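You operate a simulated robot arm through the tools that you are given. There is no shell and no other tool.

You run a simulated two-armed robot. Do the job below in one go: nothing can be reset, and whatever is moved stays where it is left.

JOB
Open the pump up for flushing: purple cap off the inlet, onto the cream mat.
Fine: first open the pump valve and back the purple wheel off a quarter turn or more; both stay open.
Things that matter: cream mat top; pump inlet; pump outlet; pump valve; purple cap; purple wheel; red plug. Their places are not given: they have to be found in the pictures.

Only the result counts: the job must be done as asked and must still hold three seconds after the hand-in. Knocking over, shifting, dropping, spilling or breaking anything else fails it. Lids that push on must go on centred and level and be pressed home; caps that screw on are set level and turned clockwise until they are tight.

ROBOT AND FRAMES
Two 7-joint arms with three-finger grippers on one trunk that stands fixed in place. Base frame: the origin is at the foot of the trunk, x ahead of it, y to its left, z up; the work surface is at about z = 880. Lengths are in mm, angles in rad, forces in N, time in s.
The left shoulder is at [70, 165, 1238], the right one opposite. With the tool pointing down near the work surface each hand reaches from about 360 to 880 mm from the base axis, measured 20 degrees to its own side. Payload 3.91 kg a hand.
The TCP of each hand is the grasp point between the finger pads, 30 mm short of the fingertips. In the tool frame z runs along the fingers and y along their closing line. The gripper opens to 116 mm; its body begins 73 mm behind the TCP.
Orientation is told as [roll, pitch, yaw] about the base's x, y, z axes, in that order, counted from this pose: with the fingers straight down and closing along the base's y, the tool's x points along the base's -x, its y along +y and its z along -z.

CONTROLS
- The arms move only by the tool nudge_tool. It takes "left_targets", "right_targets" or both (then of equal length, played together; a hand with none holds still); each is a list of rows, each a list of 7 numbers: the shift along the tool's x, y, z in units of 500 mm (1.0 is 500 mm), then the turn, a rotation vector about the tool's x, y, z in units of 60 degrees (1.0 is 60 degrees), then the gripper command, from -1 (shut) to 1 (fully open), values between in proportion. In form: [[tx, ty, tz, rx, ry, rz, fingers], ...]. A call has 1 to 20 rows; each row is the pose to reach, as a shift and turn from the pose commanded when the call began, along the tool's axes at that moment. A call with a number of a shift or a turn outside -1 to 1 is refused whole. Each row takes 0.2 s and may step no farther than 50 mm and 0.15 rad from the row before; otherwise, or with a gripper value out of range, the whole call is refused. A pose out of reach is approached as far as the arm can. The call stops where the force on the tool passes 60 N (or 10 N more than at its start, if that is more) or the arm is blocked; 0.2 s more then pass. The fingers move at their own pace (about 153 mm/s each) and stop on an object; they squeeze with about 32 N. The grip force told is the motor's: it shows also when the fingers shut on nothing. Time passes only in rows, and 0.2 s behind the last, so rows that repeat a pose let the fingers close. The reply holds the time, the measured pose of the TCP, the force on the tool along the base axes, the opening and the grip force, in the units named above and with some noise, with the torque about the TCP (base axes, N m) and any sound that the robot's microphone picked up.
- Cameras (640 x 400 px; columns grow to the right, rows downward): "scene" is now at [128.5, -40.8, 1557.7]; the picture's right is [-0.45, -0.89, 0.00], its down [-0.51, 0.26, -0.82] and it looks along [0.73, -0.37, -0.57] (base axes); focal length 363 px, centre (320, 200). "left" rides on the left gripper at [75, 17, -88] in its tool frame; the picture's right is [-0.22, 0.97, 0.00], its down [-0.70, -0.16, -0.70] and it looks along [-0.68, -0.16, 0.71] (tool axes); focal length 247 px, centre (320, 200). "right" rides on the right gripper at [52, 56, -88] in its tool frame; the picture's right is [-0.73, 0.68, 0.00], its down [-0.49, -0.52, -0.70] and it looks along [-0.48, -0.51, 0.71] (tool axes); focal length 247 px, centre (320, 200).
- camera(camera): a new picture of that camera. The clock stands still meanwhile.
- raise_lower(by): slides the trunk up (or, below 0, down) by that many mm; the arms and the scene camera ride with it, the base frame stays. It gives what a move gives, with no picture.
- turn_head(pan, tilt): turns the head with the scene camera to pan (to the left, within 1.501 rad either way) and tilt (down, from -0.506 to 1.204), counted from straight ahead of the robot. It gives what a move gives.
- point_at(camera, pixels): for up to 12 pixels [column, row] of the newest picture of that camera ("zoom" is the newest enlarged one), the place [x, y, z] in the base frame of the surface seen there, good to about 2 mm. The clock stands still meanwhile.
- inspect(camera, box): a new picture of the part [left, top, right, bottom] of that camera's present view, enlarged. The clock stands still meanwhile.
- hand_in(): hands the job in; it is judged then, once.

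Open the grippers and draw the arms clear of the work before you hand the job in, unless the task says otherwise.

The tools are called after "Emit:" as name(argument=value, ...) on one line, values as JSON. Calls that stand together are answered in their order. nudge_tool: Moves the arms, as the interface text tells. Its arguments: {"type":"object","properties":{"left_targets":{"type":"array"},"right_targets":{"type":"array"}},"required":[]} The other tools are called the same way: raise_lower (by) moves the trunk up or down; turn_head (pan, tilt) turns the head that bears the scene camera; camera (camera) takes a picture; point_at (camera, pixels) gives the place of the surface under pixels of a picture; inspect (camera, box) takes an enlarged picture of a part of a camera's view; hand_in () hands the job in.

At the start:

```text
time: 0.0
left_position: [588.9, -58.9, 1241.7]
left_ee_rot: [0.001, 0.0, -0.001]
left_contact_force: [-0.4, -0.1, 0.3]
left_torque: [0.03, -0.02, -0.01]
left_width: 116.0
left_grip_force: 0.0
right_position: [420.9, -554.3, 1200.0]
right_ee_rot: [-0.001, -0.001, 0.0]
right_contact_force: [-0.2, -0.8, 0.6]
right_torque: [0.05, 0.0, 0.01]
right_width: 115.9
right_grip_force: 0.0
trunk travel left (down, up): [-775.0, 65.0]
head pan, tilt (commanded): [-0.468, 0.606]
```

scene: 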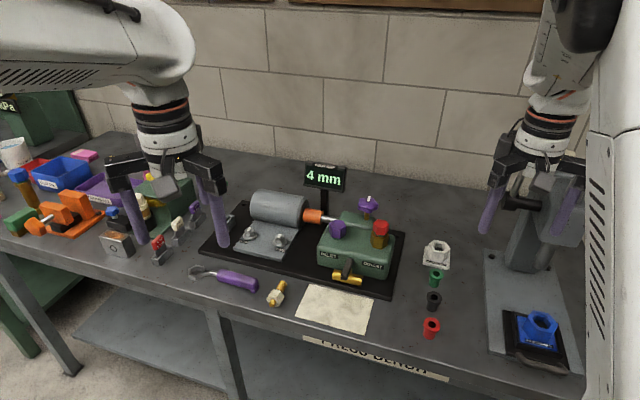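
right: 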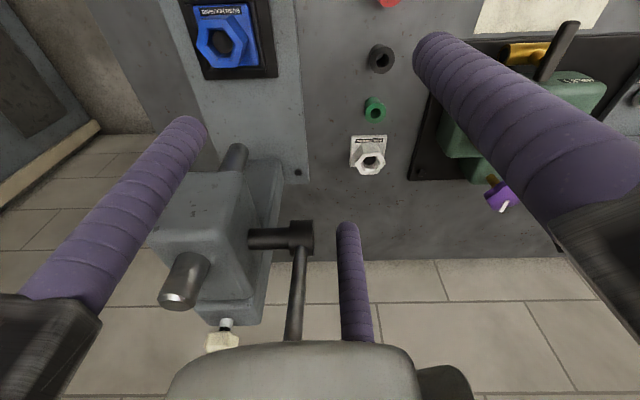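
left: 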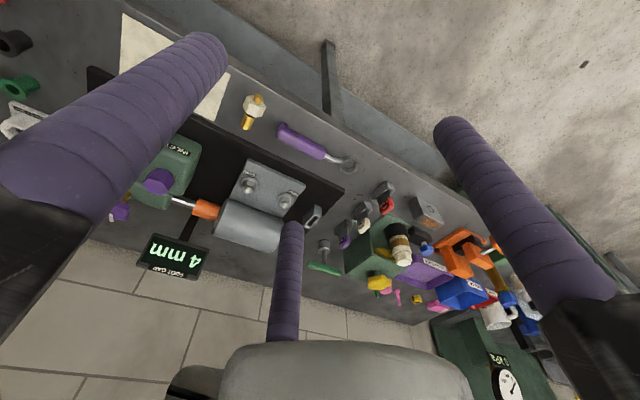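

The scene picture shows the pump block around (350,245), with a purple cap near (338,228), a purple wheel near (368,203), and the yellow valve near (348,280). I'll enlarge that part.

Emit:
inspect(camera="scene", box=[290, 150, 450, 340])

Emit:
inspect(camera="scene", box=[190, 160, 450, 340])

```text
2.11 times, centred on (370, 245) of scene
```

zoom: 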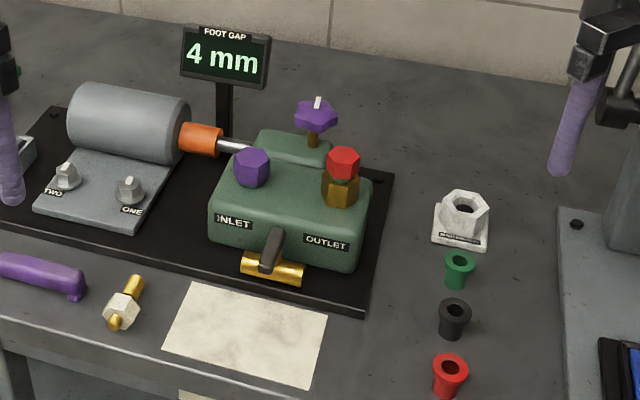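

```text
2.22 times, centred on (320, 250) of scene
```

zoom: 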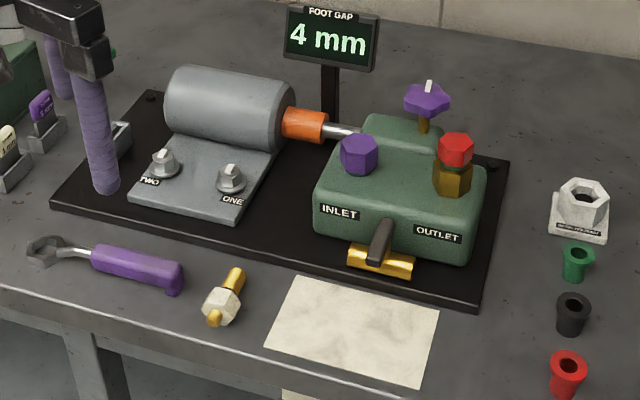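

The second enlargement shows the cap at about (359,153), wheel at (427,100), red plug at (455,148), valve lever at (380,240) on a brass pipe, and the mat at (353,330). I'll get their positions.

Emit:
point_at(camera="zoom", pixels=[[359, 142], [359, 160], [428, 98], [428, 86], [424, 124], [455, 140], [453, 180], [384, 227], [374, 258], [355, 256], [408, 268], [353, 330]])

Emit:
point_at(camera="zoom", pixels=[[290, 280], [438, 315], [418, 380], [268, 345], [330, 180], [480, 190], [320, 230], [468, 255], [400, 122], [222, 310], [340, 215], [436, 238]])

```text
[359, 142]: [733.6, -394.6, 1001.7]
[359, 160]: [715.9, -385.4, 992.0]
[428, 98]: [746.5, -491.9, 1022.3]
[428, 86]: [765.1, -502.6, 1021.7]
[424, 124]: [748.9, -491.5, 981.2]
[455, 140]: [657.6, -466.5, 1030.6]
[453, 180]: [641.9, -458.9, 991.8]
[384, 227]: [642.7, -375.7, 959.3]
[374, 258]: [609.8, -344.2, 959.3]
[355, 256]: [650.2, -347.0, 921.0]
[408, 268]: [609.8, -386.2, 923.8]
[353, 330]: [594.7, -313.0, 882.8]
```

```text
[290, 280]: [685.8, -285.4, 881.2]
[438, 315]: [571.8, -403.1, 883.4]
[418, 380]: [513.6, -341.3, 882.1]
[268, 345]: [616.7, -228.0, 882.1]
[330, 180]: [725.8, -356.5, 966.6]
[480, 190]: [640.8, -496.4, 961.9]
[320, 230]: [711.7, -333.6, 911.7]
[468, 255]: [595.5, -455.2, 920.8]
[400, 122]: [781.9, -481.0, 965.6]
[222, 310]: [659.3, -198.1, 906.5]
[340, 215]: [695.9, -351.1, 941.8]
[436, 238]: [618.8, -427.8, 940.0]
```

The pump's front runs diagonally, about 45° to the base axes. I'll zoom in tighter on the valve, the wheel, the cap and the plug.

Emit:
inspect(camera="scene", box=[310, 240, 400, 296])

Emit:
inspect(camera="scene", box=[318, 190, 408, 246])

Emit:
camera(camera="right")

```text
7.11 times, centred on (355, 268) of scene
```

zoom: 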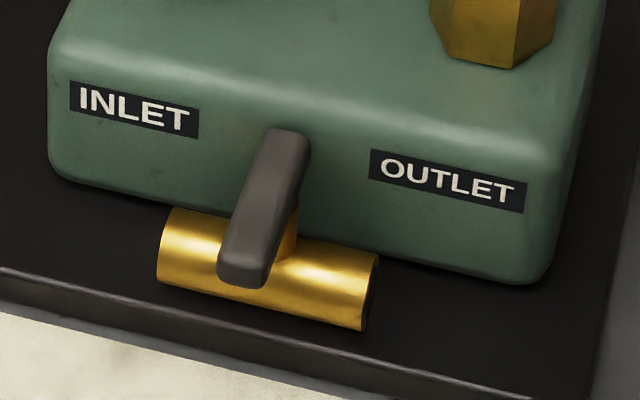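

```text
7.11 times, centred on (363, 218) of scene
```

zoom: 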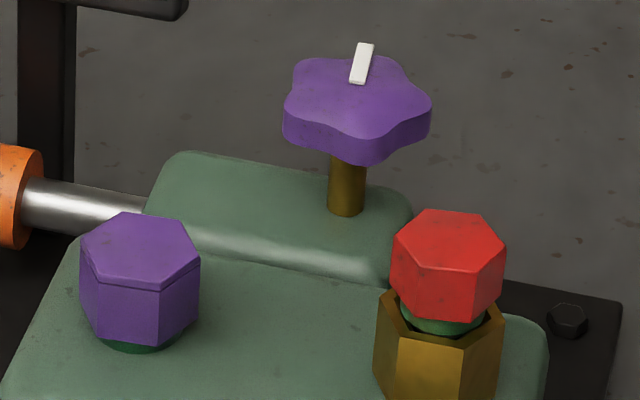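

```text
taken
```

right: 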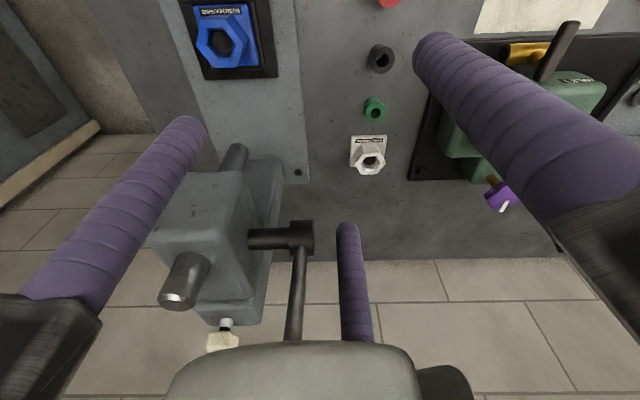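

The newest enlargement shows the purple wheel lobed around (357,105), with the white pointer at (362,63), the purple hex cap at (140,275), and the red plug at (447,255) seated in a brass hex. I'll measure these.

Emit:
point_at(camera="zoom", pixels=[[357, 100], [362, 48], [357, 82], [290, 90], [425, 100], [347, 200], [140, 250], [128, 214], [85, 250], [128, 287], [197, 262], [140, 350]])

Emit:
point_at(camera="zoom", pixels=[[447, 240], [425, 212], [484, 218], [503, 248], [398, 240], [445, 285], [440, 365], [310, 60], [375, 62], [365, 150], [90, 290], [190, 300]])

Emit:
inspect(camera="scene", box=[310, 240, 400, 296])

Emit:
point_at(camera="zoom", pixels=[[288, 133], [288, 160], [270, 185], [250, 225], [240, 262], [240, 282], [288, 245], [170, 230], [370, 280], [310, 270], [190, 235], [215, 225]])

```text
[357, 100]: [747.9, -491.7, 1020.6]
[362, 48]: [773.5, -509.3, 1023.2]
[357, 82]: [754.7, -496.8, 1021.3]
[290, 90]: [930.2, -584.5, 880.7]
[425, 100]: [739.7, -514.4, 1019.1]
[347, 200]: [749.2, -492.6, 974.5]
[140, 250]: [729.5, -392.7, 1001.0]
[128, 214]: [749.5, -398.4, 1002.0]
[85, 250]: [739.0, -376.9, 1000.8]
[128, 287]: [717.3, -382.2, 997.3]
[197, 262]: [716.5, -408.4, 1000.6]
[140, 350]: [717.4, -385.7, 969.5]
```

```text
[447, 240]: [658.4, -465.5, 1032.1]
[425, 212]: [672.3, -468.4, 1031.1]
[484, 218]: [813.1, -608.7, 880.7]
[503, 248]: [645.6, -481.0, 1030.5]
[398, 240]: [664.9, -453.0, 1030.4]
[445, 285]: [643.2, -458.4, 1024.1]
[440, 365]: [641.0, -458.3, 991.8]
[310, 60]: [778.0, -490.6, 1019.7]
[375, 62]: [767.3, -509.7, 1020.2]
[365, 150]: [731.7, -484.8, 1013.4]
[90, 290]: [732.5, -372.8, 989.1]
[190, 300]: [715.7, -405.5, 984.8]
```

```text
7.11 times, centred on (355, 268) of scene
```

zoom: 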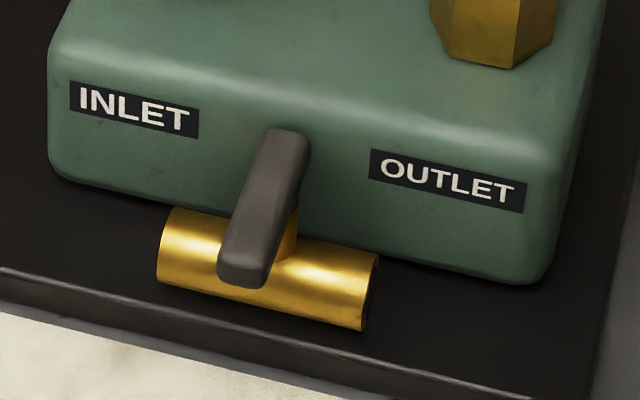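

```text
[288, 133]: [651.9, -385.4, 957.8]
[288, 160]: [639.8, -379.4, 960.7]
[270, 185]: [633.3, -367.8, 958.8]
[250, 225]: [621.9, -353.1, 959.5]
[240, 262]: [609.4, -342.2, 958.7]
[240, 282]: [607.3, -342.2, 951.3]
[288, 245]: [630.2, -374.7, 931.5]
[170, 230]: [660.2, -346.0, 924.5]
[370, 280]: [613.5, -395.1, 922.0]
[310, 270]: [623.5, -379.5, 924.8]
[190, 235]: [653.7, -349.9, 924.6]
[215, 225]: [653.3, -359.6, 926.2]
```

The valve lever lies across its brass pipe (closed), with the pivot at about (640,-373). The cap centre is about (728,-393) with its top at z=1001, and the wheel is about (751,-494) with its top at z=1021. Next I'll find the display post and other obstacles.

Emit:
camera(camera="scene")

Emit:
point_at(camera="scene", pixels=[[306, 168], [347, 170], [305, 184], [345, 190], [324, 205], [312, 215], [285, 205], [437, 247], [436, 275], [520, 200], [410, 232], [540, 215]])

Emit:
camera(camera="left")

```text
taken
```

scene: 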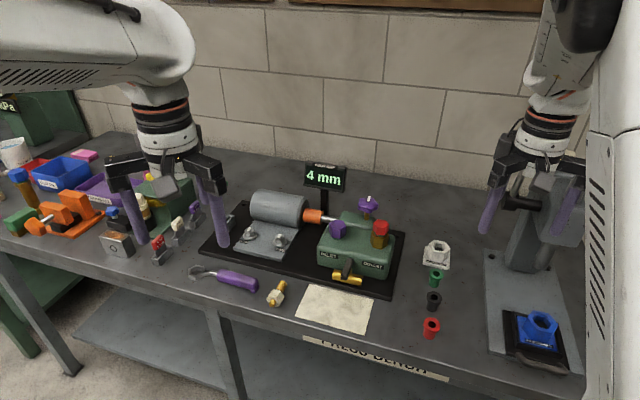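

```text
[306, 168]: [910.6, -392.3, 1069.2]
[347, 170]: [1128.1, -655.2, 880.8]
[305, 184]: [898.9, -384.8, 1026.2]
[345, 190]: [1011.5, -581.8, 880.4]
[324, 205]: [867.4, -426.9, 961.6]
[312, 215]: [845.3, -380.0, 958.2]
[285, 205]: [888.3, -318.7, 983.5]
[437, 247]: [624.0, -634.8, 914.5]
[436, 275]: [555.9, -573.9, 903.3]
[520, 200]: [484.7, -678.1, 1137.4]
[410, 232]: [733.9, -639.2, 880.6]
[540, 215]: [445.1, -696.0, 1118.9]
```

```text
taken
```

left: 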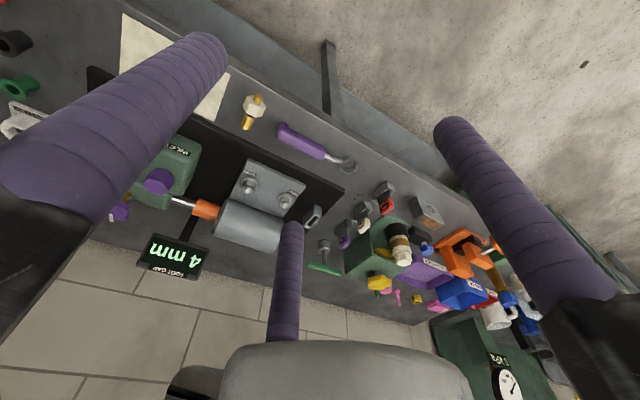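

The display stands about 175 mm behind the cap, out of the way. A press sits near (485,-678), so I'll move the right hand left and away from it, to a viewing place in front of the pump.

Emit:
nudge_tool(right_targets=[[-0.02, 0.08, 0, 0, 0, 0, 1], [-0.05, 0.16, 0, 0, 0, 0, 1], [-0.08, 0.24, 0, 0, 0, 0, 1], [-0.12, 0.31, 0.01, 0, 0, 0, 1], [-0.16, 0.38, 0.02, 0, 0, 0, 1], [-0.2, 0.45, 0.03, 0, 0, 0, 1], [-0.25, 0.508, 0.04, 0, 0, 0, 1]])

Emit:
camera(camera="right")

Emit:
camera(camera="scene")

```text
time: 1.6
left_position: [590.3, -59.1, 1240.7]
left_ee_rot: [0.001, 0.002, 0.0]
left_contact_force: [0.2, -0.4, -0.2]
left_torque: [-0.03, 0.05, -0.02]
left_width: 116.1
left_grip_force: 0.0
right_position: [548.3, -299.6, 1180.3]
right_ee_rot: [-0.001, 0.002, 0.001]
right_contact_force: [0.5, -0.3, 0.6]
right_torque: [-0.01, 0.02, 0.02]
right_width: 116.0
right_grip_force: 0.1
trunk travel left (down, up): [-775.0, 65.0]
head pan, tilt (commanded): [-0.468, 0.606]
```

```text
taken
```

right: 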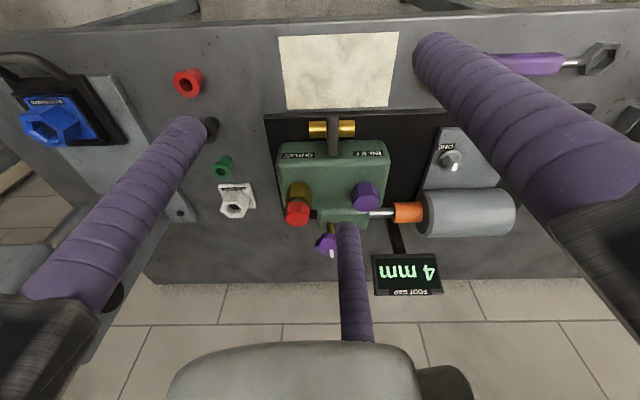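

```text
taken
```

scene: 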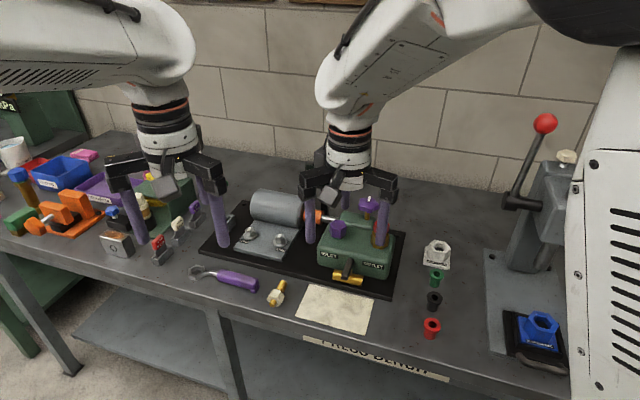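

The right camera now looks squarely at the pump (valve at (333,130), cap at (364,195), wheel at (327,243)). I'll enlarge that region.

Emit:
inspect(camera="right", box=[260, 100, 420, 260])

Emit:
point_at(camera="zoom", pixels=[[300, 130], [300, 60], [250, 60], [350, 60], [365, 170], [410, 200], [300, 180]])

```text
2.50 times, centred on (340, 180) of right
```

zoom: 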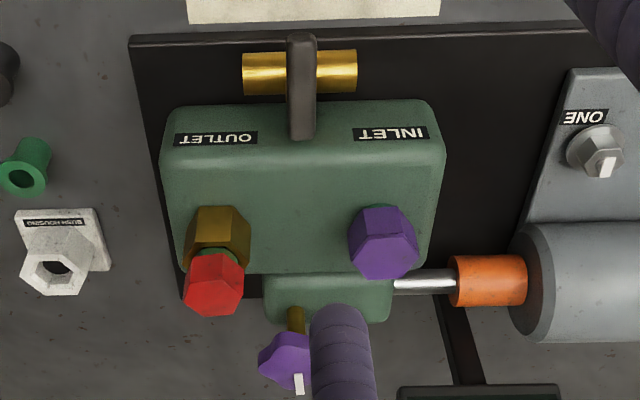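

```text
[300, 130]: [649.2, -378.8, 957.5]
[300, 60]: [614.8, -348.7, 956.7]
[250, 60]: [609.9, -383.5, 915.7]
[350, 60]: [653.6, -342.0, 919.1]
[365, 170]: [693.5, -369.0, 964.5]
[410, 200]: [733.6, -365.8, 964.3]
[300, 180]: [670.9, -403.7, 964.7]
```

The lever, about 63 mm long, pivots over the middle of the pipe near (635,-367), and its long arm points away from the pump. I'll shut the right gripper up high and look at the closed finger bundle before using it as a pusher.

Emit:
nudge_tool(right_targets=[[0, 0, 0, 0, 0, 0, -1], [0, 0, 0, 0, 0, 0, -1], [0, 0, 0, 0, 0, 0, -1]])

Emit:
camera(camera="right")

Emit:
inspect(camera="scene", box=[270, 140, 430, 250])

```text
time: 2.4
left_position: [587.8, -59.6, 1240.4]
left_ee_rot: [0.001, 0.002, -0.001]
left_contact_force: [0.1, -0.2, 0.9]
left_torque: [0.01, 0.01, -0.02]
left_width: 116.1
left_grip_force: 0.1
right_position: [546.2, -300.1, 1181.1]
right_ee_rot: [0.0, 0.002, 0.0]
right_contact_force: [0.1, 0.8, 0.2]
right_torque: [-0.05, 0.01, -0.03]
right_width: 8.9
right_grip_force: 32.4
trunk travel left (down, up): [-775.0, 65.0]
head pan, tilt (commanded): [-0.468, 0.606]
```

```text
taken
```

right: 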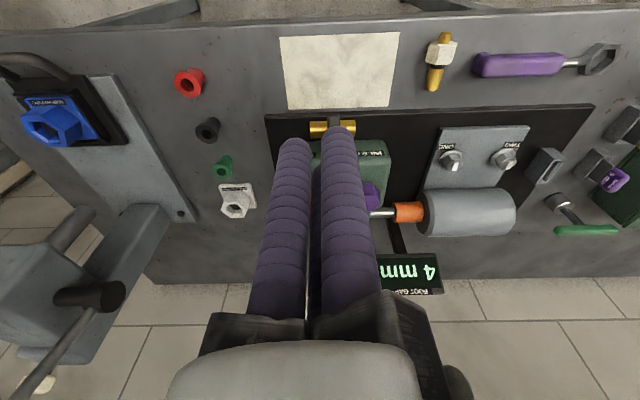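

```text
3.64 times, centred on (350, 195) of scene
```

zoom: 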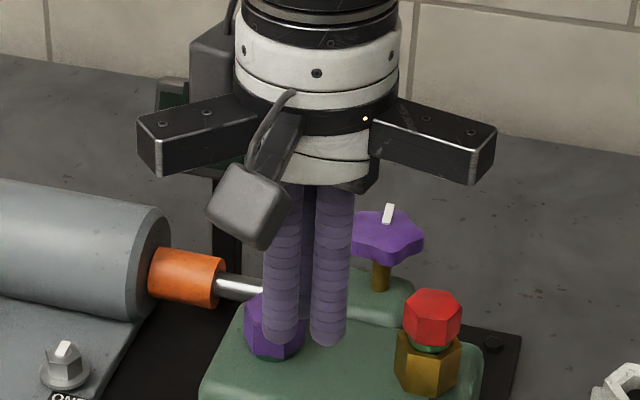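

The closed bundle is about 44 mm across (width 8.9). I'll hover it on the inlet side of the lever at about (642,-321) and look before going lower.

Emit:
nudge_tool(right_targets=[[-0.05, -0.01, 0.06, 0, 0, 0, -1], [-0.1, -0.02, 0.12, 0, 0, 0, -1], [-0.15, -0.03, 0.18, 0, 0, 0, -1], [-0.192, -0.042, 0.24, 0, 0, 0, -1], [-0.192, -0.042, 0.28, 0, 0, 0, -1], [-0.192, -0.042, 0.3, 0, 0, 0, -1]])

Emit:
inspect(camera="scene", box=[270, 180, 430, 300])

Emit:
camera(camera="right")

Emit:
camera(camera="left")

```text
time: 3.8
left_position: [588.4, -58.7, 1241.7]
left_ee_rot: [-0.001, 0.0, 0.0]
left_contact_force: [0.3, 0.6, -0.2]
left_torque: [0.02, -0.03, -0.01]
left_width: 116.2
left_grip_force: 0.1
right_position: [641.8, -321.4, 1030.8]
right_ee_rot: [-0.002, -0.001, 0.002]
right_contact_force: [1.4, -0.1, 0.0]
right_torque: [-0.03, -0.02, -0.03]
right_width: 9.2
right_grip_force: 32.2
trunk travel left (down, up): [-775.0, 65.0]
head pan, tilt (commanded): [-0.468, 0.606]
```

```text
3.33 times, centred on (350, 240) of scene
```

zoom: 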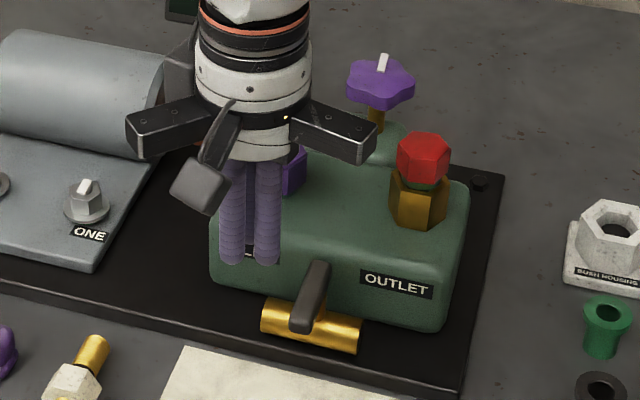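

```text
taken
```

right: 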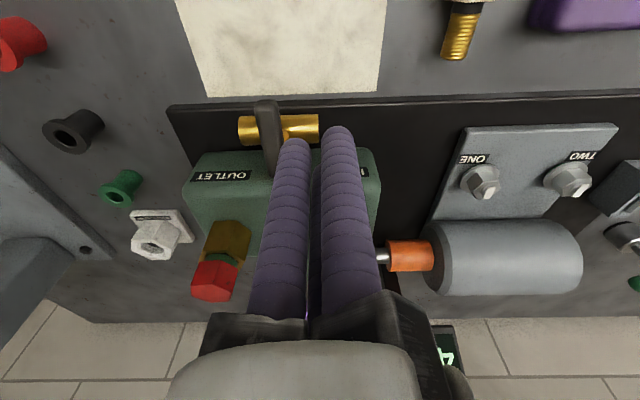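

```text
taken
```

left: 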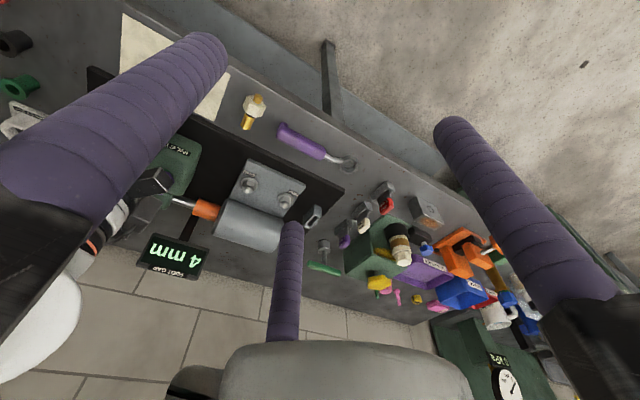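

From here the right camera sees the lever at about (268,135) and the pipe at (278,130), close up. I'll enlarge and measure once more before descending.

Emit:
inspect(camera="right", box=[220, 80, 340, 190])

Emit:
point_at(camera="zoom", pixels=[[230, 115], [260, 260], [280, 360], [245, 180], [205, 180], [285, 200], [120, 190], [400, 185], [215, 220], [150, 175], [460, 260], [300, 185]])

```text
3.64 times, centred on (280, 135) of right
```

zoom: 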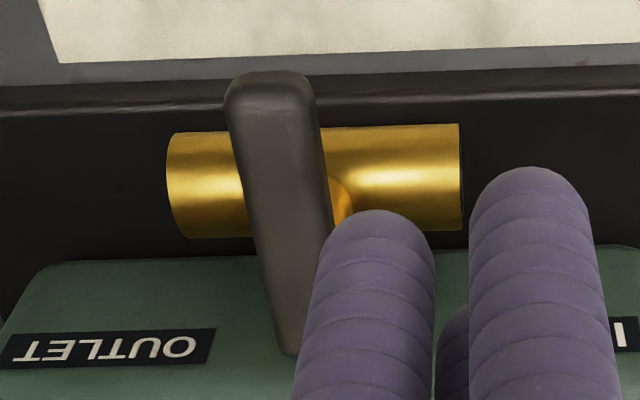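

```text
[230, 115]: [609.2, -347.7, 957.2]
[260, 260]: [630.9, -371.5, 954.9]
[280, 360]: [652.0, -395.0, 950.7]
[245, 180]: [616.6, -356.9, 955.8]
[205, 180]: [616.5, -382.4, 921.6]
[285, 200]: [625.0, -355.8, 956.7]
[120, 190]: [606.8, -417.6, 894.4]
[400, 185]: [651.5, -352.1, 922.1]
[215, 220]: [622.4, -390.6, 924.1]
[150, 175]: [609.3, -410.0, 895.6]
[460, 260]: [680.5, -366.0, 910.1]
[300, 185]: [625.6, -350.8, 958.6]
```

The lever is about 15 mm wide, centred on the line through (625,-356), with its underside near z=947. The bundle is clear of it, so I go straight down to TCP z≈967, which keeps the tips 10 mm above the pipe.

Emit:
nudge_tool(right_targets=[[0, 0, 0.06, 0, 0, 0, -1], [0, 0, 0.1, 0, 0, 0, -1], [0, 0, 0.128, 0, 0, 0, -1]])

Emit:
inspect(camera="scene", box=[290, 210, 410, 300])

Emit:
inspect(camera="right", box=[200, 60, 360, 190])

```text
time: 4.6
left_position: [589.5, -59.0, 1241.5]
left_ee_rot: [0.0, 0.001, 0.0]
left_contact_force: [0.0, -0.1, 0.4]
left_torque: [0.0, 0.01, -0.01]
left_width: 116.1
left_grip_force: 0.0
right_position: [642.3, -319.3, 964.7]
right_ee_rot: [0.0, 0.002, 0.001]
right_contact_force: [-0.3, -0.1, 0.7]
right_torque: [-0.02, -0.02, -0.01]
right_width: 9.2
right_grip_force: 32.1
trunk travel left (down, up): [-775.0, 65.0]
head pan, tilt (commanded): [-0.468, 0.606]
```

```text
4.44 times, centred on (350, 255) of scene
```

zoom: 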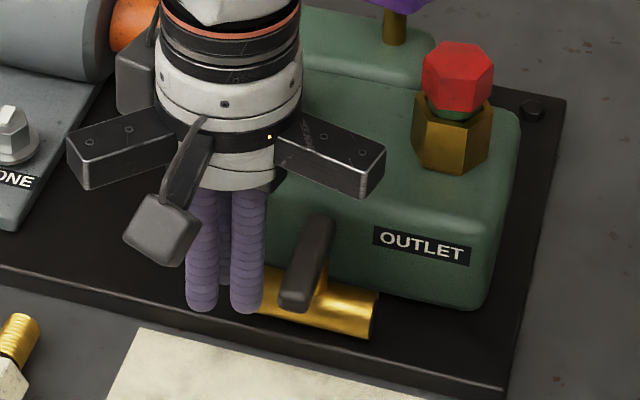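

```text
3.08 times, centred on (280, 125) of right
```

zoom: 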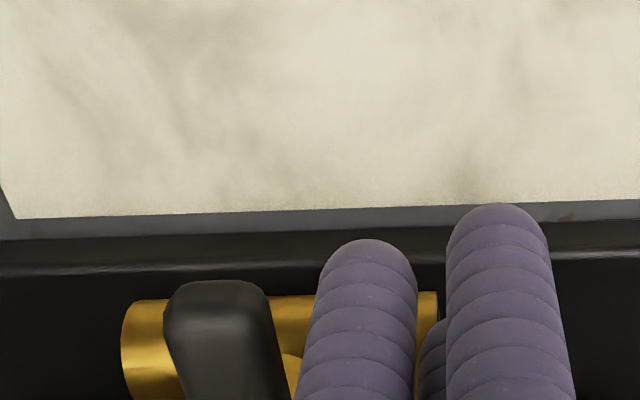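

The bundle stands beside the lever with no contact. I push gently toward the outlet side (anticlockwise from above) by about 25 mm on a slight arc and watch the force.

Emit:
nudge_tool(right_targets=[[0.0113, -0.0113, 0, 0, 0, 0, -1], [0.0212, -0.0127, 0, 0, 0, 0, -1], [0.0297, -0.0156, 0, 0, 0, 0, -1], [0.0382, -0.0184, 0, 0, 0, 0, -1], [0.048, -0.0226, 0, 0, 0, 0, -1]])

Emit:
inspect(camera="scene", box=[290, 210, 410, 300])

Emit:
inspect(camera="right", box=[200, 60, 360, 190])

```text
time: 5.8
left_position: [587.1, -58.5, 1242.2]
left_ee_rot: [0.0, 0.0, 0.001]
left_contact_force: [0.2, -0.7, 0.5]
left_torque: [-0.01, 0.0, -0.05]
left_width: 115.9
left_grip_force: 0.1
right_position: [618.5, -331.0, 968.0]
right_ee_rot: [0.0, 0.0, 0.001]
right_contact_force: [-0.5, -0.3, -0.4]
right_torque: [-0.03, -0.04, 0.0]
right_width: 9.1
right_grip_force: 32.0
trunk travel left (down, up): [-775.0, 65.0]
head pan, tilt (commanded): [-0.468, 0.606]
```

```text
4.44 times, centred on (350, 255) of scene
```

zoom: 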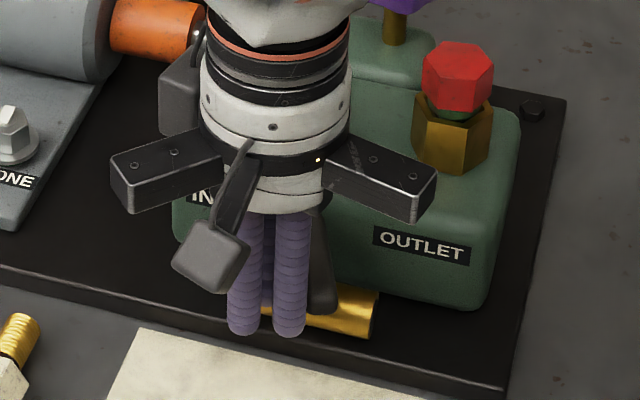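

```text
3.08 times, centred on (280, 125) of right
```

zoom: 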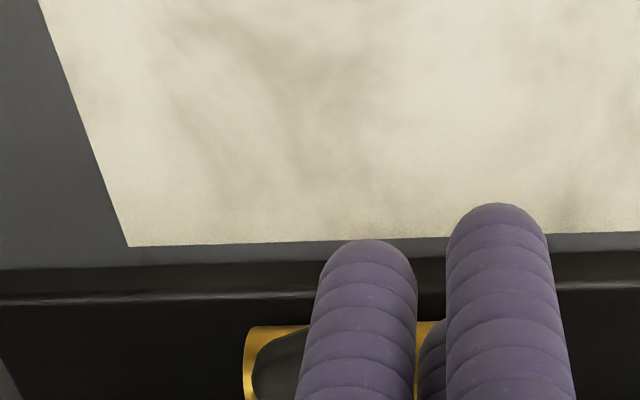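

The lever has swung partway (about 30°) with almost no force, so this is the opening direction. I continue the arc toward 90°.

Emit:
nudge_tool(right_targets=[[0.0127, -0.0127, 0, 0, 0, 0, -1], [0.0226, -0.0255, 0, 0, 0, 0, -1], [0.0311, -0.0396, 0, 0, 0, 0, -1], [0.0396, -0.0537, 0, 0, 0, 0, -1], [0.0467, -0.0693, 0, 0, 0, 0, -1], [0.041, -0.075, 0, 0, 0, 0, -1]])

Emit:
inspect(camera="scene", box=[290, 210, 410, 300])

Emit:
inspect(camera="right", box=[200, 60, 360, 190])

```text
time: 7.2
left_position: [588.4, -59.7, 1241.9]
left_ee_rot: [0.0, -0.001, 0.002]
left_contact_force: [0.2, 0.2, 0.0]
left_torque: [0.01, -0.02, -0.02]
left_width: 115.7
left_grip_force: 0.2
right_position: [596.6, -368.5, 967.0]
right_ee_rot: [-0.002, 0.002, -0.001]
right_contact_force: [-1.3, -0.1, 0.0]
right_torque: [-0.02, -0.16, 0.02]
right_width: 9.1
right_grip_force: 32.0
trunk travel left (down, up): [-775.0, 65.0]
head pan, tilt (commanded): [-0.468, 0.606]
```

```text
4.44 times, centred on (350, 255) of scene
```

zoom: 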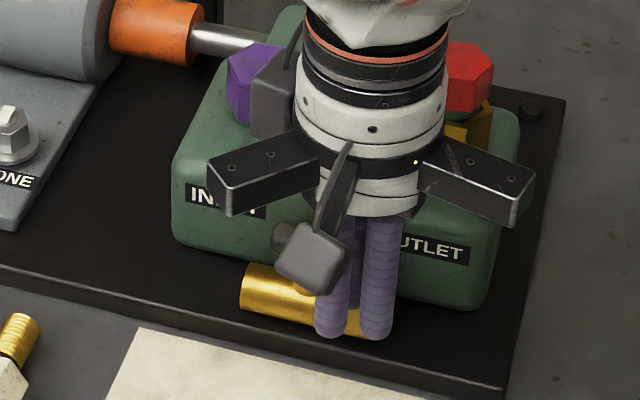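

```text
3.08 times, centred on (280, 125) of right
```

zoom: 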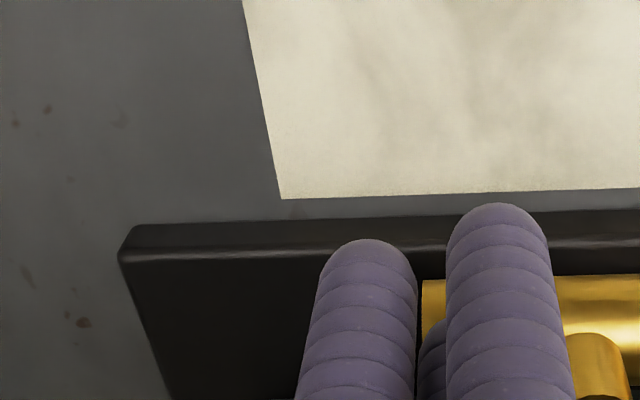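

The bundle is now on the operator's side of the lever, with light contact only. I back away from it, lift, and look at the lever's angle.

Emit:
nudge_tool(right_targets=[[0.0283, 0.0283, 0, 0, 0, 0, -1], [0.0283, 0.0283, -0.08, 0, 0, 0, -1], [0.0283, 0.0283, -0.16, 0, 0, 0, -1], [0.06, 0.1, -0.22, 0, 0, 0, -1], [0.08, 0.18, -0.25, 0, 0, 0, -1]])

Emit:
inspect(camera="scene", box=[290, 210, 410, 300])

Emit:
camera(camera="right")

```text
time: 8.4
left_position: [588.2, -56.9, 1241.8]
left_ee_rot: [-0.002, -0.002, 0.002]
left_contact_force: [-0.4, -0.3, -0.3]
left_torque: [-0.03, -0.02, -0.01]
left_width: 115.9
left_grip_force: 0.1
right_position: [554.0, -275.2, 1093.8]
right_ee_rot: [-0.002, 0.0, 0.002]
right_contact_force: [0.1, 0.0, 0.2]
right_torque: [-0.03, -0.03, -0.01]
right_width: 9.2
right_grip_force: 31.6
trunk travel left (down, up): [-775.0, 65.0]
head pan, tilt (commanded): [-0.468, 0.606]
```

```text
4.44 times, centred on (350, 255) of scene
```

zoom: 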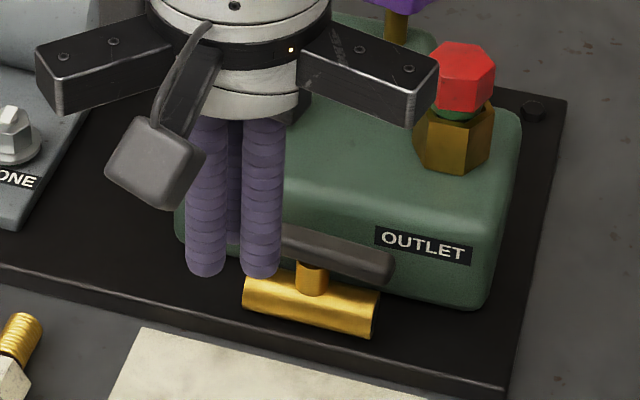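

```text
taken
```

right: 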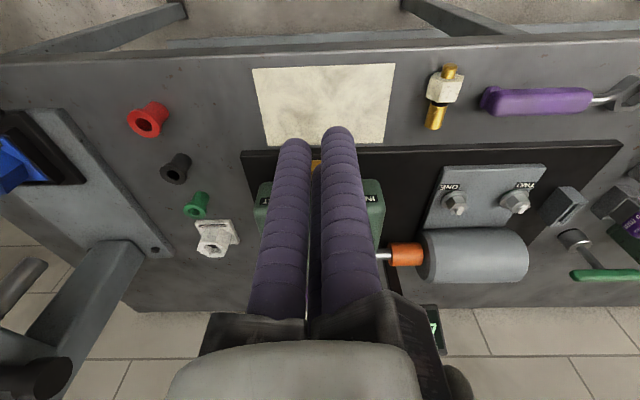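

The lever now appears to lie along the pipe. I'll check its direction numerically against the pipe's.

Emit:
point_at(camera="zoom", pixels=[[300, 234], [320, 239], [340, 246], [360, 251], [380, 258], [390, 256], [260, 292], [360, 312], [300, 246], [370, 270], [311, 280]])

```text
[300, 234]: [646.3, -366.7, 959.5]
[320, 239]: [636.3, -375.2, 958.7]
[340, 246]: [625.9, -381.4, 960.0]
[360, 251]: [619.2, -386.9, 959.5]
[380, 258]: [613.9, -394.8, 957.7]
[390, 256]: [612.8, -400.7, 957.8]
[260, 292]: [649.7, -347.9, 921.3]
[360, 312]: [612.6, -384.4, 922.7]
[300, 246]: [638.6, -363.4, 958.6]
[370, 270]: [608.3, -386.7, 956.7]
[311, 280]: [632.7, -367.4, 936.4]
```

The pipe runs at about 44.5° but the lever reads about 38–41°, so it may be a few degrees short of fully open. I go back to the same spot and press it home against its stop.

Emit:
nudge_tool(right_targets=[[-0.03, -0.08, 0, 0, 0, 0, -1], [-0.0516, -0.1624, 0.03, 0, 0, 0, -1], [-0.0516, -0.1624, 0.12, 0, 0, 0, -1], [-0.0516, -0.1624, 0.2, 0, 0, 0, -1], [-0.0516, -0.1624, 0.254, 0, 0, 0, -1]])

Emit:
nudge_tool(right_targets=[[-0.0113, -0.0113, 0, 0, 0, 0, -1], [-0.0226, -0.0226, 0, 0, 0, 0, -1], [-0.0283, -0.0283, 0, 0, 0, 0, -1], [-0.0325, -0.0325, 0, 0, 0, 0, -1], [-0.036, -0.036, 0, 0, 0, 0, -1], [-0.0396, -0.0396, 0, 0, 0, 0, -1]])

```text
time: 9.6
left_position: [588.5, -60.3, 1241.5]
left_ee_rot: [0.002, 0.001, 0.0]
left_contact_force: [-0.1, 0.2, -0.6]
left_torque: [-0.01, 0.04, 0.04]
left_width: 115.9
left_grip_force: 0.0
right_position: [582.4, -359.2, 964.5]
right_ee_rot: [0.001, -0.002, 0.002]
right_contact_force: [0.5, -1.2, 0.1]
right_torque: [0.0, 0.03, 0.0]
right_width: 9.2
right_grip_force: 32.0
trunk travel left (down, up): [-775.0, 65.0]
head pan, tilt (commanded): [-0.468, 0.606]
```

```text
time: 11.0
left_position: [584.6, -54.8, 1243.7]
left_ee_rot: [-0.004, -0.004, 0.0]
left_contact_force: [-0.6, -0.6, -1.3]
left_torque: [-0.02, -0.01, -0.01]
left_width: 116.2
left_grip_force: 0.0
right_position: [596.1, -373.1, 966.0]
right_ee_rot: [0.001, 0.005, 0.002]
right_contact_force: [-32.0, 32.9, -1.8]
right_torque: [0.82, 0.13, 0.2]
right_width: 9.0
right_grip_force: 31.6
trunk travel left (down, up): [-775.0, 65.0]
head pan, tilt (commanded): [-0.468, 0.606]
```

The lever resisted with about 46 N at n≈-685, so it is against its stop. I back off, lift and check the angle again.

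Emit:
nudge_tool(right_targets=[[0.03, 0.03, 0, 0, 0, 0, -1], [0.05, 0.05, 0, 0, 0, 0, -1], [0.05, 0.05, -0.08, 0, 0, 0, -1], [0.05, 0.05, -0.16, 0, 0, 0, -1], [0.08, 0.12, -0.22, 0, 0, 0, -1], [0.1, 0.2, -0.25, 0, 0, 0, -1], [0.12, 0.28, -0.25, 0, 0, 0, -1]])

Emit:
inspect(camera="scene", box=[290, 210, 410, 300])

Emit:
point_at(camera="zoom", pixels=[[300, 234], [320, 239], [340, 246], [360, 251], [380, 258], [390, 256], [260, 292], [360, 312], [300, 246], [370, 270], [311, 280]])

Emit:
camera(camera="right")

```text
time: 12.6
left_position: [589.5, -59.0, 1241.2]
left_ee_rot: [-0.001, -0.001, 0.001]
left_contact_force: [-1.3, -0.4, 1.4]
left_torque: [-0.03, -0.01, -0.01]
left_width: 116.1
left_grip_force: 0.0
right_position: [544.2, -241.2, 1089.4]
right_ee_rot: [0.0, 0.0, -0.001]
right_contact_force: [-0.3, 1.0, 0.0]
right_torque: [-0.02, 0.01, 0.02]
right_width: 9.4
right_grip_force: 32.4
trunk travel left (down, up): [-775.0, 65.0]
head pan, tilt (commanded): [-0.468, 0.606]
```

```text
4.44 times, centred on (350, 255) of scene
```

zoom: 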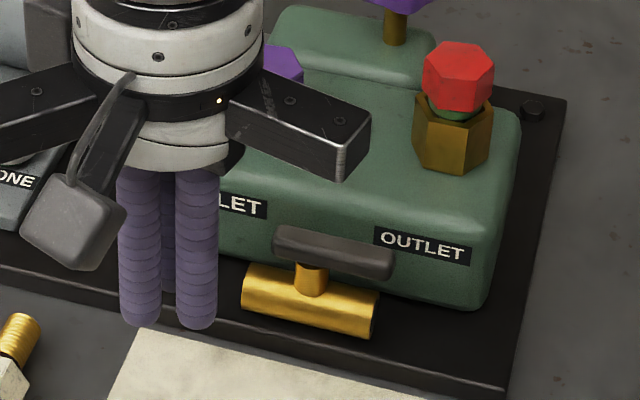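

```text
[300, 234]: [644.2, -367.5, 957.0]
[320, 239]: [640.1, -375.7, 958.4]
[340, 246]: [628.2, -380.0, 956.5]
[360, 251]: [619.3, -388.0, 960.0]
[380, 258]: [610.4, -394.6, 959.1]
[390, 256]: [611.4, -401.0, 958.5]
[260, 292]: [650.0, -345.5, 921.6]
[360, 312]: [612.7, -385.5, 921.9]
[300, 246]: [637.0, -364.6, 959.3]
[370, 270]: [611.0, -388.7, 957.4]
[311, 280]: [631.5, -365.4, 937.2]
```

```text
taken
```

right: 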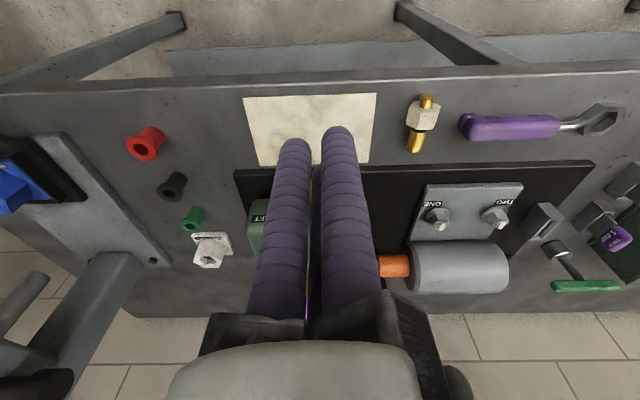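

The lever and pipe edges are now parallel, so the valve is fully open. Next I raise the right hand, open the fingers and view the purple wheel from above its front.

Emit:
nudge_tool(right_targets=[[0, 0, -0.08, 0, 0, 0, -1], [-0.05, -0.06, -0.14, 0, 0, 0, 0], [-0.1, -0.13, -0.14, 0, 0, 0, 1], [-0.16, -0.2, -0.14, 0, 0, 0, 1], [-0.22, -0.27, -0.14, 0, 0, 0, 1], [-0.28, -0.34, -0.14, 0, 0, 0, 1], [-0.34, -0.41, -0.14, 0, 0, 0, 1], [-0.348, -0.438, -0.14, 0, 0, 0, 1]])

Emit:
camera(camera="right")

Emit:
camera(camera="scene")

```text
time: 14.4
left_position: [587.4, -60.0, 1242.0]
left_ee_rot: [-0.001, -0.001, -0.002]
left_contact_force: [-0.3, 0.0, 0.1]
left_torque: [-0.01, -0.01, 0.0]
left_width: 116.3
left_grip_force: 0.1
right_position: [717.8, -458.3, 1160.9]
right_ee_rot: [-0.002, 0.001, 0.001]
right_contact_force: [0.5, 0.0, 0.4]
right_torque: [-0.01, 0.0, 0.04]
right_width: 115.9
right_grip_force: 0.0
trunk travel left (down, up): [-775.0, 65.0]
head pan, tilt (commanded): [-0.468, 0.606]
```

```text
taken
```

right: 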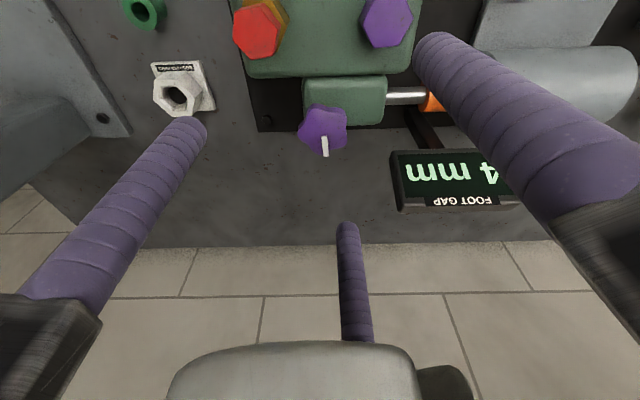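

```text
taken
```

scene: 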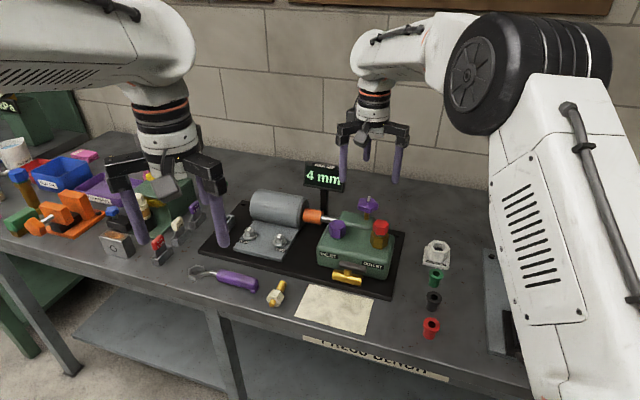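

The wheel shows at (323,128) and the cap at (387,20) in the right camera. I'll enlarge both for accurate centres.

Emit:
inspect(camera="right", box=[280, 90, 370, 170])

Emit:
point_at(camera="zoom", pixels=[[300, 190], [220, 115], [305, 85], [425, 140], [455, 225], [390, 310], [210, 280], [180, 230], [325, 330], [320, 230], [130, 210], [345, 130]])

Emit:
inspect(camera="right", box=[330, 0, 440, 80])

Emit:
point_at(camera="zoom", pixels=[[330, 120], [300, 60], [250, 160], [330, 260], [420, 220], [470, 110], [390, 20]])

```text
5.00 times, centred on (325, 130) of right
```

zoom: 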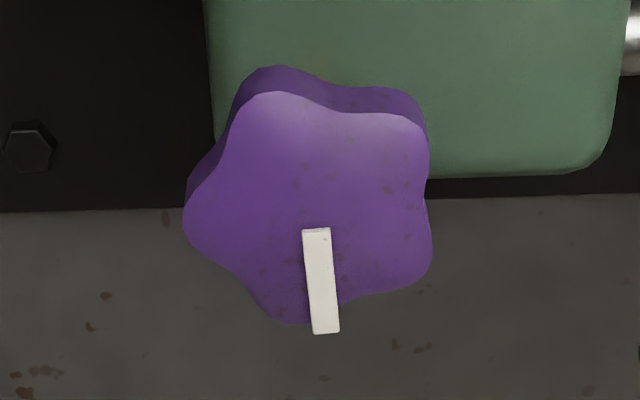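

```text
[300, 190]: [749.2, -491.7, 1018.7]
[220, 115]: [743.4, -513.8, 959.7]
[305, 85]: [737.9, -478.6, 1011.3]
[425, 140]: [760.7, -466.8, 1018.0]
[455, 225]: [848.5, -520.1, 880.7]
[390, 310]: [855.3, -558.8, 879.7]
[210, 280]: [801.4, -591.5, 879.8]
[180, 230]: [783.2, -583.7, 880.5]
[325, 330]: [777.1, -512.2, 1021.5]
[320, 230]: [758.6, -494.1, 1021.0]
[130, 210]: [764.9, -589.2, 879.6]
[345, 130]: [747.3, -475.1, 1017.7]
```

```text
5.00 times, centred on (385, 40) of right
```

zoom: 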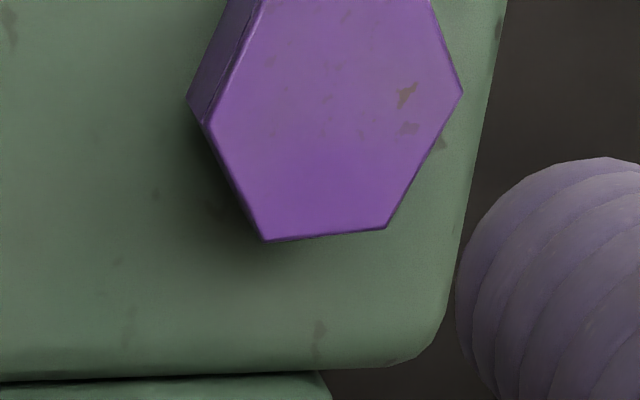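

```text
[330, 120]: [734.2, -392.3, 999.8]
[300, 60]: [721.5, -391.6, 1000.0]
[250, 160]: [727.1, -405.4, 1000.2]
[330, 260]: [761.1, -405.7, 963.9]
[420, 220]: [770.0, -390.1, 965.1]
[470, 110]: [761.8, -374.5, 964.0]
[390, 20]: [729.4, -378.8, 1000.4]
```

The wheel's five lobes centre on about (754,-491), top at z≈1019, with its pointer at -45°. I move over it while turning the wrist 60° clockwise, so that there is room for a long anticlockwise turn.

Emit:
nudge_tool(right_targets=[[-0.01, -0.01, 0.02, 0, 0, 0.125, 0.5], [-0.02, -0.02, 0.04, 0, 0, 0.25, 0.5], [-0.03, -0.03, 0.06, 0, 0, 0.375, 0.5], [-0.04, -0.04, 0.08, 0, 0, 0.5, 0.5], [-0.05, -0.05, 0.1, 0, 0, 0.625, 0.5], [-0.06, -0.06, 0.12, 0, 0, 0.75, 0.5], [-0.0714, -0.0674, 0.12, 0, 0, 0.875, 0.5], [-0.0714, -0.0674, 0.12, 0, 0, 1.0, 0.5]])

Emit:
camera(camera="right")

Emit:
camera(camera="scene")

```text
time: 16.2
left_position: [588.2, -58.7, 1241.6]
left_ee_rot: [0.0, 0.001, 0.0]
left_contact_force: [0.3, -0.9, -0.5]
left_torque: [-0.01, -0.02, 0.04]
left_width: 116.1
left_grip_force: 0.2
right_position: [752.1, -492.8, 1099.8]
right_ee_rot: [-0.001, -0.001, -1.05]
right_contact_force: [-0.6, 0.1, 0.4]
right_torque: [0.01, 0.0, 0.02]
right_width: 87.0
right_grip_force: 0.0
trunk travel left (down, up): [-775.0, 65.0]
head pan, tilt (commanded): [-0.468, 0.606]
```

```text
taken
```

right: 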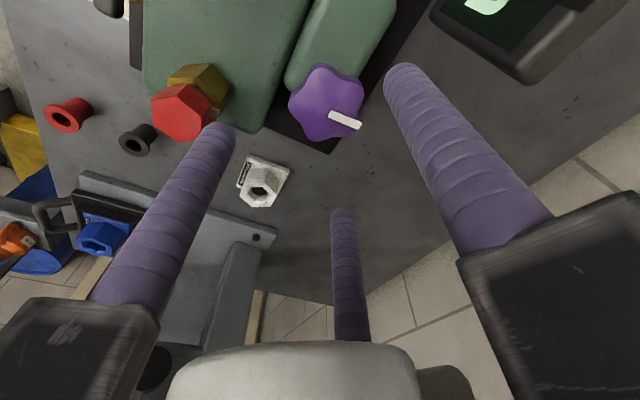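

```text
taken
```

scene: 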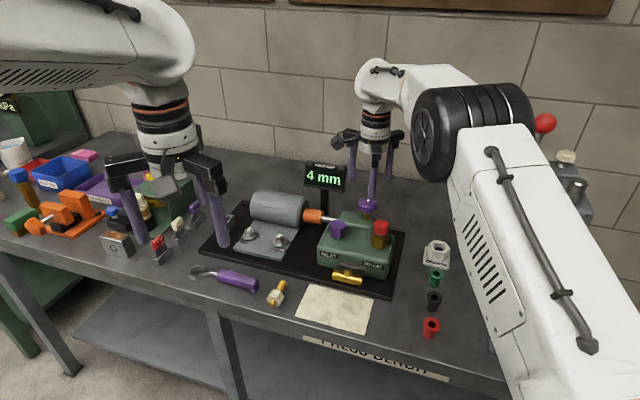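

The hand reached yaw -1.05 with the fingers open to 87. The axis point below the TCP should project near (320,109), so I'll check where the wheel's centre lies relative to it.

Emit:
inspect(camera="right", box=[270, 50, 390, 160])

Emit:
point_at(camera="zoom", pixels=[[180, 130], [290, 100], [330, 220], [150, 240], [270, 180], [220, 260]])

```text
3.64 times, centred on (330, 105) of right
```

zoom: 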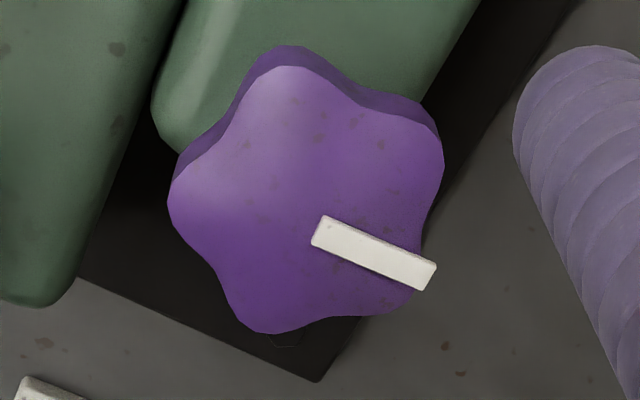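

```text
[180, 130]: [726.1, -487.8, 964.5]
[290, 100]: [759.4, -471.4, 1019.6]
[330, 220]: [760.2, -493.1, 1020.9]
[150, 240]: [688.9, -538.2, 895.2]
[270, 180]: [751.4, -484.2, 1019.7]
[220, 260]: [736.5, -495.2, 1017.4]
```

The wheel's centre sits about 4 mm from the hand's axis. I correct that and descend to TCP z≈1011 around the wheel with the fingers still open.

Emit:
nudge_tool(right_targets=[[-0.0029, 0.0062, 0.03, 0, 0, 0, 0.5], [-0.0029, 0.0062, 0.1, 0, 0, 0, 0.5], [-0.0029, 0.0062, 0.15, 0, 0, 0, 0.5], [-0.0029, 0.0062, 0.178, 0, 0, 0, 0.5]])

Emit:
inspect(camera="scene", box=[310, 160, 430, 260])

Emit:
camera(camera="right")

```text
time: 17.2
left_position: [588.9, -59.4, 1240.9]
left_ee_rot: [0.001, -0.001, 0.001]
left_contact_force: [0.7, 0.6, 1.1]
left_torque: [0.03, 0.03, 0.01]
left_width: 116.3
left_grip_force: 0.1
right_position: [755.6, -492.3, 1008.4]
right_ee_rot: [0.0, -0.001, -1.045]
right_contact_force: [1.2, 0.3, 1.0]
right_torque: [0.01, -0.01, -0.05]
right_width: 87.2
right_grip_force: 0.1
trunk travel left (down, up): [-775.0, 65.0]
head pan, tilt (commanded): [-0.468, 0.606]
```

```text
4.00 times, centred on (370, 210) of scene
```

zoom: 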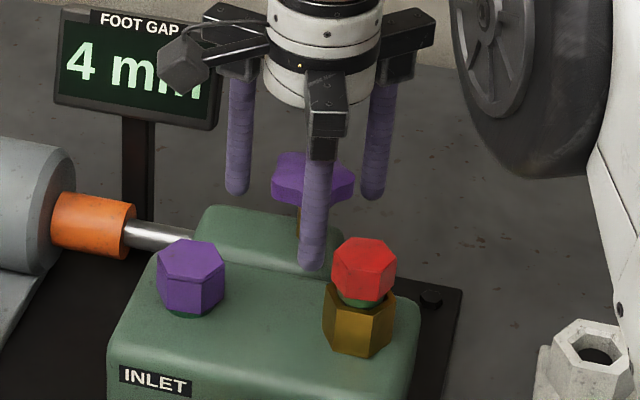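

```text
taken
```

right: 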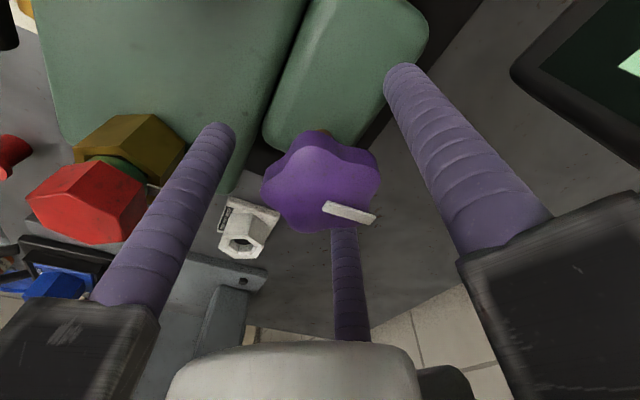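

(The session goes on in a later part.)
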